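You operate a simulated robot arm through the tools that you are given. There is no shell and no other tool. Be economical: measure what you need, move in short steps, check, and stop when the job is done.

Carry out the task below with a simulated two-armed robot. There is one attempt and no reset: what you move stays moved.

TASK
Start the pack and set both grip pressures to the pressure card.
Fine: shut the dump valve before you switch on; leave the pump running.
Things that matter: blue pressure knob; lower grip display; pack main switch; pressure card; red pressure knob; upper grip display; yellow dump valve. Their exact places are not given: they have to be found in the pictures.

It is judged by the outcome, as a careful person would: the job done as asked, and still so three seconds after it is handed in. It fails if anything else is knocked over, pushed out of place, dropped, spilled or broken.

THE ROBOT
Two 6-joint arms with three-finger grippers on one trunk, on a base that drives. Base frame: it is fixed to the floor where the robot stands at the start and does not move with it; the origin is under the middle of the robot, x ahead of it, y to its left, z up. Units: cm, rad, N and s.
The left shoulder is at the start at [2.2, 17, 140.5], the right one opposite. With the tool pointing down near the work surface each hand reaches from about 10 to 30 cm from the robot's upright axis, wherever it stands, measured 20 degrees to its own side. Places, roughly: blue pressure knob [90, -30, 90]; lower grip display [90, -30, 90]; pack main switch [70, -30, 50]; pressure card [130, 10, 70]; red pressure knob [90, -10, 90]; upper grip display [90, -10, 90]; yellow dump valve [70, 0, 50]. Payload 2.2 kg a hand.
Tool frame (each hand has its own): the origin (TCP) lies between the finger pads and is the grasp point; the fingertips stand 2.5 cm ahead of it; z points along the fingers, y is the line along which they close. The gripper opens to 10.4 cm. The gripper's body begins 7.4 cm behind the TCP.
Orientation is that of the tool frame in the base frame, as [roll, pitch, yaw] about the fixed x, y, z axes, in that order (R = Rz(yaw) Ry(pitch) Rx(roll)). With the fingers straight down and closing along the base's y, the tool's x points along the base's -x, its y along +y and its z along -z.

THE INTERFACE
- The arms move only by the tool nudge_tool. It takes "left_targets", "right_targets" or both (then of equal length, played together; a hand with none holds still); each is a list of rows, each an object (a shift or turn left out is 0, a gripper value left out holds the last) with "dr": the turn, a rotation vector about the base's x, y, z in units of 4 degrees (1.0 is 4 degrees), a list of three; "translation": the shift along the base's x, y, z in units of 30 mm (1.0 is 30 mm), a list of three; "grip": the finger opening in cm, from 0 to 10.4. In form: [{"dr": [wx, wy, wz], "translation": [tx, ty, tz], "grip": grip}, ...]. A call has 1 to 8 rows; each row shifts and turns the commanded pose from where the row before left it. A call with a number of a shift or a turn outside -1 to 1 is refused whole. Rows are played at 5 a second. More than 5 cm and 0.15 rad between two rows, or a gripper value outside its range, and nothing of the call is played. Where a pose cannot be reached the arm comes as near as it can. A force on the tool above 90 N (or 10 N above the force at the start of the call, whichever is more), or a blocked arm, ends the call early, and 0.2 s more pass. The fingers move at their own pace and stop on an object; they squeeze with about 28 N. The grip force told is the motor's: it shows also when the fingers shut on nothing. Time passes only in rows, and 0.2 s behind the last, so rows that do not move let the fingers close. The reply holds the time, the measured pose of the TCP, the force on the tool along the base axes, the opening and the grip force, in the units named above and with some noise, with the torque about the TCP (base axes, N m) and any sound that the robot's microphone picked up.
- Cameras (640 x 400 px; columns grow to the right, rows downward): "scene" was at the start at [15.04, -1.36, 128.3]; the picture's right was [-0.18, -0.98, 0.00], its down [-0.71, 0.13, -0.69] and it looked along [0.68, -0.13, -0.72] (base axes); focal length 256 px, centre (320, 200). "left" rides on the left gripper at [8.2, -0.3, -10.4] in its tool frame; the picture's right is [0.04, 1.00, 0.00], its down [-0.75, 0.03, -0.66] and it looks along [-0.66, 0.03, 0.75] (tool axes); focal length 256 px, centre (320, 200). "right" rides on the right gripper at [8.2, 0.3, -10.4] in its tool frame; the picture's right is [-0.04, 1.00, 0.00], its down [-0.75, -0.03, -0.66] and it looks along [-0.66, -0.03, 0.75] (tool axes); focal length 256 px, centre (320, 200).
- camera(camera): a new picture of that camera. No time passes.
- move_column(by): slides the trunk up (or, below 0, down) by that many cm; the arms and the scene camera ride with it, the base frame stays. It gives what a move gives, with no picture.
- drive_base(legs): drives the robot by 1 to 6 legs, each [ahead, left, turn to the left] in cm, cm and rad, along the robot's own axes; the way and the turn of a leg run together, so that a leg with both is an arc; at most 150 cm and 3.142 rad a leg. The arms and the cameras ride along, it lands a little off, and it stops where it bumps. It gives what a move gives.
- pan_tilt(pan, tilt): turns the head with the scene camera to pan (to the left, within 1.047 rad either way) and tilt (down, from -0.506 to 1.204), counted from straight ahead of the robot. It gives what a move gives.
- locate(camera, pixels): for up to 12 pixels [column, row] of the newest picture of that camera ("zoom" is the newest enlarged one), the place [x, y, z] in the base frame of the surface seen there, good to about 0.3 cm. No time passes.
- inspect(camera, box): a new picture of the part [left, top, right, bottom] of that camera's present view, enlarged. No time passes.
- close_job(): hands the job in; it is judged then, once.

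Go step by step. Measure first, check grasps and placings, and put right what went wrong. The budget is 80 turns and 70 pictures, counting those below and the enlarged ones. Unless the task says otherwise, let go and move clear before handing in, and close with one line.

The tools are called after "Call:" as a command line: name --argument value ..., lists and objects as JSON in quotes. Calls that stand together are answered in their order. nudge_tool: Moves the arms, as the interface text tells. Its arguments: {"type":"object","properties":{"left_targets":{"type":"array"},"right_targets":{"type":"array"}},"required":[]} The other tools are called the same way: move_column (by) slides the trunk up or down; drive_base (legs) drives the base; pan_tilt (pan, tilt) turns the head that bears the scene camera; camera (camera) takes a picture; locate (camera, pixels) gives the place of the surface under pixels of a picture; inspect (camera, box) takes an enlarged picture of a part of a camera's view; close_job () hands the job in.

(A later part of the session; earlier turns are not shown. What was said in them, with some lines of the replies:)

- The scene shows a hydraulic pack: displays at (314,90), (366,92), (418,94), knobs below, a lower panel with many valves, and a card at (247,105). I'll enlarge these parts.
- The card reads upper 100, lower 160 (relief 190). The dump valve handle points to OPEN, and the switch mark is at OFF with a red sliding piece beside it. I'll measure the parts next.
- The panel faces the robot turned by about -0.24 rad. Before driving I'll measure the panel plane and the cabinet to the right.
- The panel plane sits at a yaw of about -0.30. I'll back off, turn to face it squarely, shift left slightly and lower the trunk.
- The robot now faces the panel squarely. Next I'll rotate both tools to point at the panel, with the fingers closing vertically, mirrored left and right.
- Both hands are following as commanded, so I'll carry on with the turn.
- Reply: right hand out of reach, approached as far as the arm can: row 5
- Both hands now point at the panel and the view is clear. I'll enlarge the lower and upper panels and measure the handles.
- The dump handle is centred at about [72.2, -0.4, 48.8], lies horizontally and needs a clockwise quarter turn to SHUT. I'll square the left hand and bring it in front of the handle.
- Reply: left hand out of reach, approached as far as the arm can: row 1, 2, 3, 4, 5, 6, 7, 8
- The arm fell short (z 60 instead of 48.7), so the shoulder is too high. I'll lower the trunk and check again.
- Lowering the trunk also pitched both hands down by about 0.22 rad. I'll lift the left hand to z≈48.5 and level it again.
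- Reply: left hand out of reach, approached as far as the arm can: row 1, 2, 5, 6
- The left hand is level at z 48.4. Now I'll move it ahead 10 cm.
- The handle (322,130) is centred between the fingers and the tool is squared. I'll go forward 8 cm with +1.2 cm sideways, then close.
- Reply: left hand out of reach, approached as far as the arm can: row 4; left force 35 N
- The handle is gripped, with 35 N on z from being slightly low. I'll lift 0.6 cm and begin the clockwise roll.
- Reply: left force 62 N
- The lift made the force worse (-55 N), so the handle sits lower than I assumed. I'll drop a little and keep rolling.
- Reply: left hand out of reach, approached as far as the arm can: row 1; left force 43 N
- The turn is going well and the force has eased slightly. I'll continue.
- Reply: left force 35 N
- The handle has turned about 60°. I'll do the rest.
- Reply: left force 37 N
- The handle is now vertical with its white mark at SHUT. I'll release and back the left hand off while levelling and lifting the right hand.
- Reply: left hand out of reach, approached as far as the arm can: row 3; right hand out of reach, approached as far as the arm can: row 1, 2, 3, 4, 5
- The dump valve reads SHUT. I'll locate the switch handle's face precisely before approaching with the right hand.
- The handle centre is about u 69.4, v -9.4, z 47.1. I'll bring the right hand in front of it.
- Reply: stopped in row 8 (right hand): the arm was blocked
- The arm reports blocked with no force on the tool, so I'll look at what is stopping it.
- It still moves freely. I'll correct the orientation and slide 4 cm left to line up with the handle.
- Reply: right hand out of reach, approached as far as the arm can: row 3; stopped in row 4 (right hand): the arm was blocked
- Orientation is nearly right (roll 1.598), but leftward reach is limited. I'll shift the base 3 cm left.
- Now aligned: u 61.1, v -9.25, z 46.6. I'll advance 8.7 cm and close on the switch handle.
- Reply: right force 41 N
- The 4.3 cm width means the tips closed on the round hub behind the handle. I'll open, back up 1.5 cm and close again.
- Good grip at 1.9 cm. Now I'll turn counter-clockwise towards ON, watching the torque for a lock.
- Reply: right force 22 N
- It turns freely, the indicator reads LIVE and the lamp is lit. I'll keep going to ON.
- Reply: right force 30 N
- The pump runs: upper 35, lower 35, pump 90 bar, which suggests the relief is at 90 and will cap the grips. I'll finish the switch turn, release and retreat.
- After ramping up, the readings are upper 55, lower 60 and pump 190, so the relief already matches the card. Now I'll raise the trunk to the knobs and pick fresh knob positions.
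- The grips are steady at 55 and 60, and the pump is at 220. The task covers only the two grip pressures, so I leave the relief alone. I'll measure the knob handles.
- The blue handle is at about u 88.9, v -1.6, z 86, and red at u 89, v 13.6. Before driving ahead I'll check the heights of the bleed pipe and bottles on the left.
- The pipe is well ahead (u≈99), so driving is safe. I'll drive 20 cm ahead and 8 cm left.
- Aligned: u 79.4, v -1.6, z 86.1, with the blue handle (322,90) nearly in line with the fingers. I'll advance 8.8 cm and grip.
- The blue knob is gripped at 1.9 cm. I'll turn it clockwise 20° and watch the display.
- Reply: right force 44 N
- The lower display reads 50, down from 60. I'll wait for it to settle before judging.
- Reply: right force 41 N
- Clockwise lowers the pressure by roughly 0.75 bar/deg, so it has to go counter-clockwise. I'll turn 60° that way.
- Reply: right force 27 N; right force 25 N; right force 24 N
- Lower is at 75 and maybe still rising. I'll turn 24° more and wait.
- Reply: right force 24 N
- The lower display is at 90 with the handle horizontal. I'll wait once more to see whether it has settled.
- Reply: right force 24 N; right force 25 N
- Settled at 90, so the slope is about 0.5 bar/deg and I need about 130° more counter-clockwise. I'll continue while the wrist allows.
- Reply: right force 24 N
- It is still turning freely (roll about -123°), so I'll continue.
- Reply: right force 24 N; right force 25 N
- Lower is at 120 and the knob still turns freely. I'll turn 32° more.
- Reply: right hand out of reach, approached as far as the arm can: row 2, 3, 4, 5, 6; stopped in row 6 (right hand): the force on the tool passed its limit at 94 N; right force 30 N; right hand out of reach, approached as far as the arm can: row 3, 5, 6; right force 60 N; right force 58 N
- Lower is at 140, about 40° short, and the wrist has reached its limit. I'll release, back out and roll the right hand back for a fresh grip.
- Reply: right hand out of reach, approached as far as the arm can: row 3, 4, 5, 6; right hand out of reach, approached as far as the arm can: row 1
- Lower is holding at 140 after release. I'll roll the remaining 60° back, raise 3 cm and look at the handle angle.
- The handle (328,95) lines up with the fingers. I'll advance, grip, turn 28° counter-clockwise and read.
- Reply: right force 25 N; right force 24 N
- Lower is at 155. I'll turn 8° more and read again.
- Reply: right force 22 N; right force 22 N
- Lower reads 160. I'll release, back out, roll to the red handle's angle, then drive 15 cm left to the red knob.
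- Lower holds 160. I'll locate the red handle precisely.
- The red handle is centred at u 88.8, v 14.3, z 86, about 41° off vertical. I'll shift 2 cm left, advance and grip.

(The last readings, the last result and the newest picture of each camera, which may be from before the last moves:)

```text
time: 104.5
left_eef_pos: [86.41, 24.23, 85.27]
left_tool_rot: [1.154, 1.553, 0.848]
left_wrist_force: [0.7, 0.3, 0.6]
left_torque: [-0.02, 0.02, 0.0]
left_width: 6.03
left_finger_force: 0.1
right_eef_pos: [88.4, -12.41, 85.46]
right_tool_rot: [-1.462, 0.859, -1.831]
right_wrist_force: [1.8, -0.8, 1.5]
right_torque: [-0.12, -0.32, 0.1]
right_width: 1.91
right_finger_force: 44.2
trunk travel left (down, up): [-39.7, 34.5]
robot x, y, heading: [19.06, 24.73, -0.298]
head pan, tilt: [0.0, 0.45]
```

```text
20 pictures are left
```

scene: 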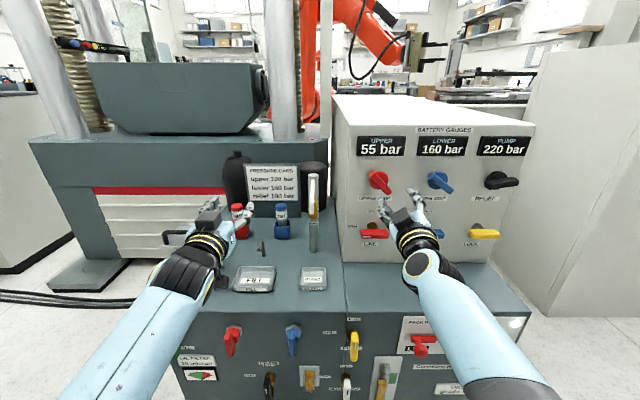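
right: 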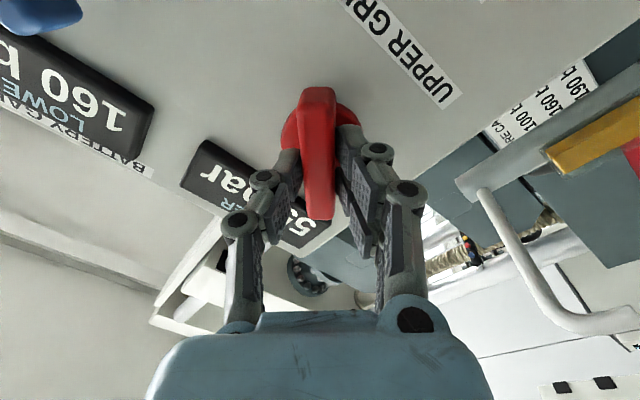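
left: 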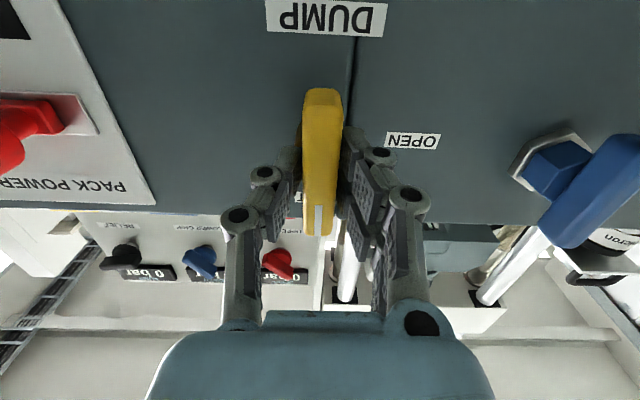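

The red knob is gripped cleanly with small forces. I'll turn it counter-clockwise 60° and read.

Call:
nudge_tool --right_targets '[{"dr": [-0.955, 0.2955, 0]}, {"dr": [-0.955, 0.2955, 0]}, {"dr": [-0.955, 0.2955, 0]}, {"dr": [-0.955, 0.2955, 0]}, {"dr": [-0.955, 0.2955, 0]}, {"dr": [-0.955, 0.2955, 0]}, {"dr": [-0.955, 0.2955, 0]}, {"dr": [-0.955, 0.2955, 0]}]'

Call:
nudge_tool --right_targets '[{"dr": [-0.955, 0.2955, 0]}, {"dr": [-0.955, 0.2955, 0]}, {"dr": [-0.955, 0.2955, 0]}, {"dr": [-0.955, 0.2955, 0]}, {"dr": [-0.955, 0.2955, 0]}, {"dr": [-0.955, 0.2955, 0]}, {"dr": [-0.955, 0.2955, 0]}, {}]'

Call:
nudge_tool --right_targets '[{}, {}, {}, {}, {}, {}, {}, {}]'

Call:
inspect --camera "scene" --box '[340, 125, 540, 245]'

```text
time: 106.3
left_eef_pos: [86.44, 24.29, 85.12]
left_tool_rot: [1.237, 1.555, 0.933]
left_wrist_force: [0.2, 0.3, -0.3]
left_torque: [-0.03, 0.0, -0.03]
left_width: 5.98
left_finger_force: 0.1
right_eef_pos: [88.4, -12.54, 85.44]
right_tool_rot: [-1.488, 0.301, -1.846]
right_wrist_force: [1.3, -3.2, -11.4]
right_torque: [0.18, 0.46, -0.48]
right_width: 1.9
right_finger_force: 43.9
trunk travel left (down, up): [-39.7, 34.5]
robot x, y, heading: [18.92, 24.91, -0.3]
head pan, tilt: [0.0, 0.45]
```

```text
time: 108.1
left_eef_pos: [86.52, 24.26, 85.14]
left_tool_rot: [1.26, 1.551, 0.954]
left_wrist_force: [0.2, 0.3, 0.9]
left_torque: [0.0, -0.02, -0.02]
left_width: 6.0
left_finger_force: 0.1
right_eef_pos: [88.38, -12.44, 85.26]
right_tool_rot: [-1.503, -0.184, -1.845]
right_wrist_force: [-7.6, -1.2, -21.9]
right_torque: [0.16, 0.41, -0.56]
right_width: 1.92
right_finger_force: 44.0
trunk travel left (down, up): [-39.7, 34.5]
robot x, y, heading: [19.28, 25.36, -0.298]
head pan, tilt: [0.0, 0.45]
```

```text
time: 109.9
left_eef_pos: [86.44, 24.2, 85.09]
left_tool_rot: [1.263, 1.554, 0.957]
left_wrist_force: [0.2, 0.3, 0.1]
left_torque: [0.0, 0.02, -0.04]
left_width: 5.99
left_finger_force: 0.0
right_eef_pos: [88.39, -12.44, 85.25]
right_tool_rot: [-1.502, -0.186, -1.845]
right_wrist_force: [-8.5, -3.5, -21.7]
right_torque: [0.23, 0.53, -0.21]
right_width: 1.88
right_finger_force: 44.5
trunk travel left (down, up): [-39.7, 34.5]
robot x, y, heading: [19.09, 25.03, -0.301]
head pan, tilt: [0.0, 0.45]
```

```text
3.20 times, centred on (440, 185) of scene
```

zoom: 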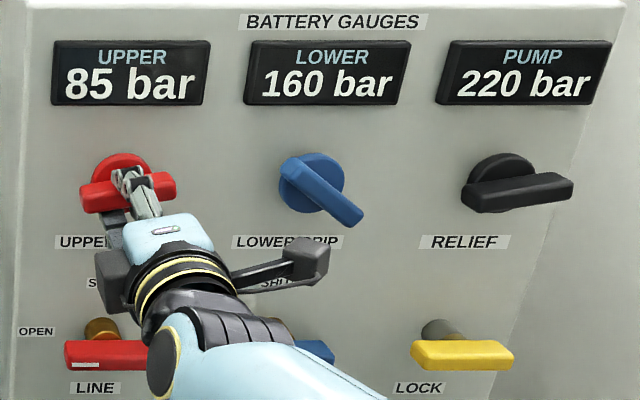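

Upper is at 85. I'll turn 28° more, then wait.

Call:
nudge_tool --right_targets '[{"dr": [-0.955, 0.2955, 0]}, {"dr": [-0.955, 0.2955, 0]}, {"dr": [-0.955, 0.2955, 0]}, {"dr": [-0.955, 0.2955, 0]}, {"dr": [-0.955, 0.2955, 0]}, {"dr": [-0.955, 0.2955, 0]}, {"dr": [-0.955, 0.2955, 0]}, {}]'

Call:
nudge_tool --right_targets '[{}, {}, {}, {}, {}, {}, {}, {}]'

Call:
nudge_tool --right_targets '[{}, {}, {}, {}, {}]'

Call:
inspect --camera "scene" --box '[340, 125, 540, 245]'

```text
time: 111.7
left_eef_pos: [86.42, 24.09, 85.13]
left_tool_rot: [1.283, 1.553, 0.98]
left_wrist_force: [-0.6, -0.7, -0.2]
left_torque: [0.03, 0.01, 0.01]
left_width: 6.0
left_finger_force: 0.0
right_eef_pos: [88.32, -12.63, 85.4]
right_tool_rot: [-1.518, -0.673, -1.835]
right_wrist_force: [-10.4, -11.6, -22.6]
right_torque: [0.16, 0.47, -0.65]
right_width: 1.9
right_finger_force: 44.7
trunk travel left (down, up): [-39.7, 34.5]
robot x, y, heading: [19.06, 25.13, -0.299]
head pan, tilt: [0.0, 0.45]
```

```text
time: 113.5
left_eef_pos: [86.4, 24.0, 85.21]
left_tool_rot: [1.291, 1.55, 0.987]
left_wrist_force: [0.2, 0.1, 0.4]
left_torque: [-0.01, 0.03, -0.01]
left_width: 5.98
left_finger_force: 0.0
right_eef_pos: [88.3, -12.59, 85.28]
right_tool_rot: [-1.519, -0.673, -1.836]
right_wrist_force: [-11.9, -17.2, -22.1]
right_torque: [0.22, 0.46, -0.55]
right_width: 1.91
right_finger_force: 43.5
trunk travel left (down, up): [-39.7, 34.5]
robot x, y, heading: [18.85, 25.17, -0.298]
head pan, tilt: [0.0, 0.45]
```

```text
time: 114.7
left_eef_pos: [86.45, 24.13, 85.19]
left_tool_rot: [1.292, 1.551, 0.989]
left_wrist_force: [0.1, 0.3, 0.0]
left_torque: [0.02, -0.02, 0.01]
left_width: 6.0
left_finger_force: 0.1
right_eef_pos: [88.38, -12.59, 85.26]
right_tool_rot: [-1.519, -0.672, -1.834]
right_wrist_force: [-11.9, -18.0, -22.9]
right_torque: [0.23, 0.52, -0.5]
right_width: 1.89
right_finger_force: 44.0
trunk travel left (down, up): [-39.7, 34.5]
robot x, y, heading: [19.23, 25.29, -0.294]
head pan, tilt: [0.0, 0.45]
```

```text
3.20 times, centred on (440, 185) of scene
```

zoom: 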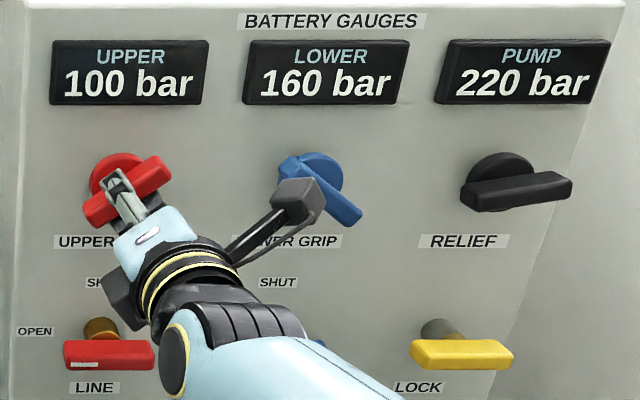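

Upper reads 100 and lower 160. I'll release, back out straight and check both readings and the pack.

Call:
nudge_tool --right_targets '[{"grip": 5}, {}, {"translation": [-0.796, 0.246, 0]}, {"translation": [-0.796, 0.246, 0]}, {"translation": [-0.796, 0.246, 0]}, {"translation": [-0.796, 0.246, 0]}, {"translation": [-0.796, 0.246, 0]}, {}]'

Call:
drive_base --legs '[[-25, 0, 0]]'

Call:
nudge_tool --right_targets '[{}, {}, {}, {}, {}, {}, {}, {}]'

Call:
camera --camera "scene"

Call:
inspect --camera "scene" --box '[300, 90, 520, 360]'

```text
time: 116.5
left_eef_pos: [86.43, 24.32, 85.19]
left_tool_rot: [1.159, 1.553, 0.852]
left_wrist_force: [-0.4, -0.6, -0.2]
left_torque: [0.04, -0.01, -0.01]
left_width: 6.01
left_finger_force: 0.0
right_eef_pos: [76.58, -8.64, 85.66]
right_tool_rot: [-1.51, -0.674, -1.839]
right_wrist_force: [-0.2, -0.1, 0.9]
right_torque: [0.03, -0.03, -0.03]
right_width: 4.98
right_finger_force: 0.1
trunk travel left (down, up): [-39.7, 34.5]
robot x, y, heading: [18.99, 25.08, -0.297]
head pan, tilt: [0.0, 0.45]
```

```text
time: 118.3
left_eef_pos: [62.48, 31.41, 85.24]
left_tool_rot: [1.102, 1.554, 0.792]
left_wrist_force: [-0.3, 1.1, 0.3]
left_torque: [-0.01, 0.01, -0.01]
left_width: 6.0
left_finger_force: 0.0
right_eef_pos: [52.4, -1.49, 85.57]
right_tool_rot: [-1.509, -0.675, -1.843]
right_wrist_force: [-0.7, -0.9, 0.3]
right_torque: [-0.01, -0.03, -0.01]
right_width: 5.02
right_finger_force: 0.1
trunk travel left (down, up): [-39.7, 34.5]
robot x, y, heading: [-4.83, 32.78, -0.301]
head pan, tilt: [0.0, 0.45]
```

```text
time: 120.1
left_eef_pos: [62.52, 31.46, 85.16]
left_tool_rot: [1.14, 1.554, 0.833]
left_wrist_force: [-0.3, -0.5, -0.2]
left_torque: [0.02, -0.01, 0.02]
left_width: 6.0
left_finger_force: 0.0
right_eef_pos: [52.53, -1.5, 85.57]
right_tool_rot: [-1.511, -0.675, -1.844]
right_wrist_force: [0.7, -0.6, 0.2]
right_torque: [-0.03, 0.02, -0.01]
right_width: 5.0
right_finger_force: 0.1
trunk travel left (down, up): [-39.7, 34.5]
robot x, y, heading: [-5.25, 32.73, -0.307]
head pan, tilt: [0.0, 0.45]
```

```text
17 pictures are left
```

scene: 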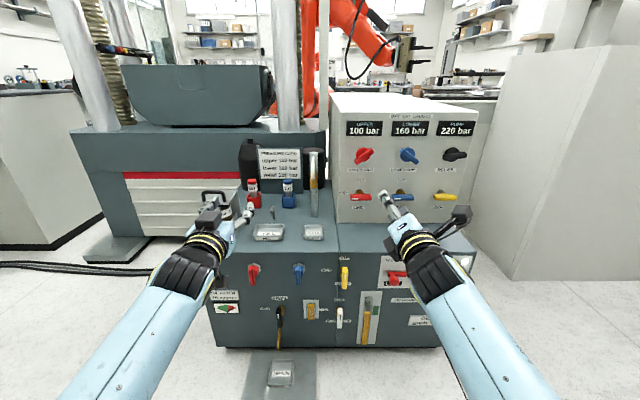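

```text
1.48 times, centred on (410, 225) of scene
```

zoom: 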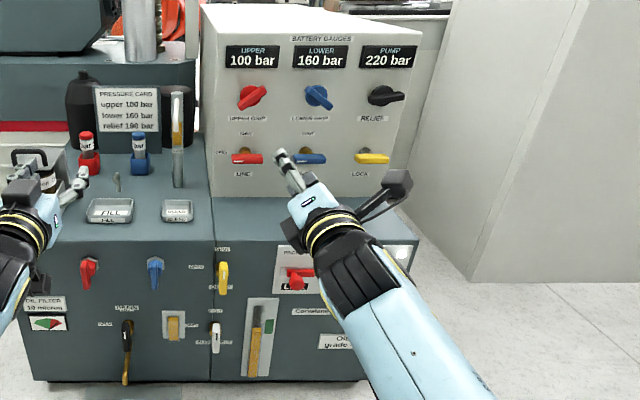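

The displays are steady at upper 100 and lower 160. The pump is running, the dump valve is at SHUT, and both hands are clear, so I'm handing in.

Call:
close_job

```text
The job is handed in.
```

The dump valve was shut before I switched on the pack. The pump is still running, and the grips are set to the card: upper 100 bar, lower 160 bar. I left the relief as found; the card says 190 bar for relief, but the pump display reads 220.
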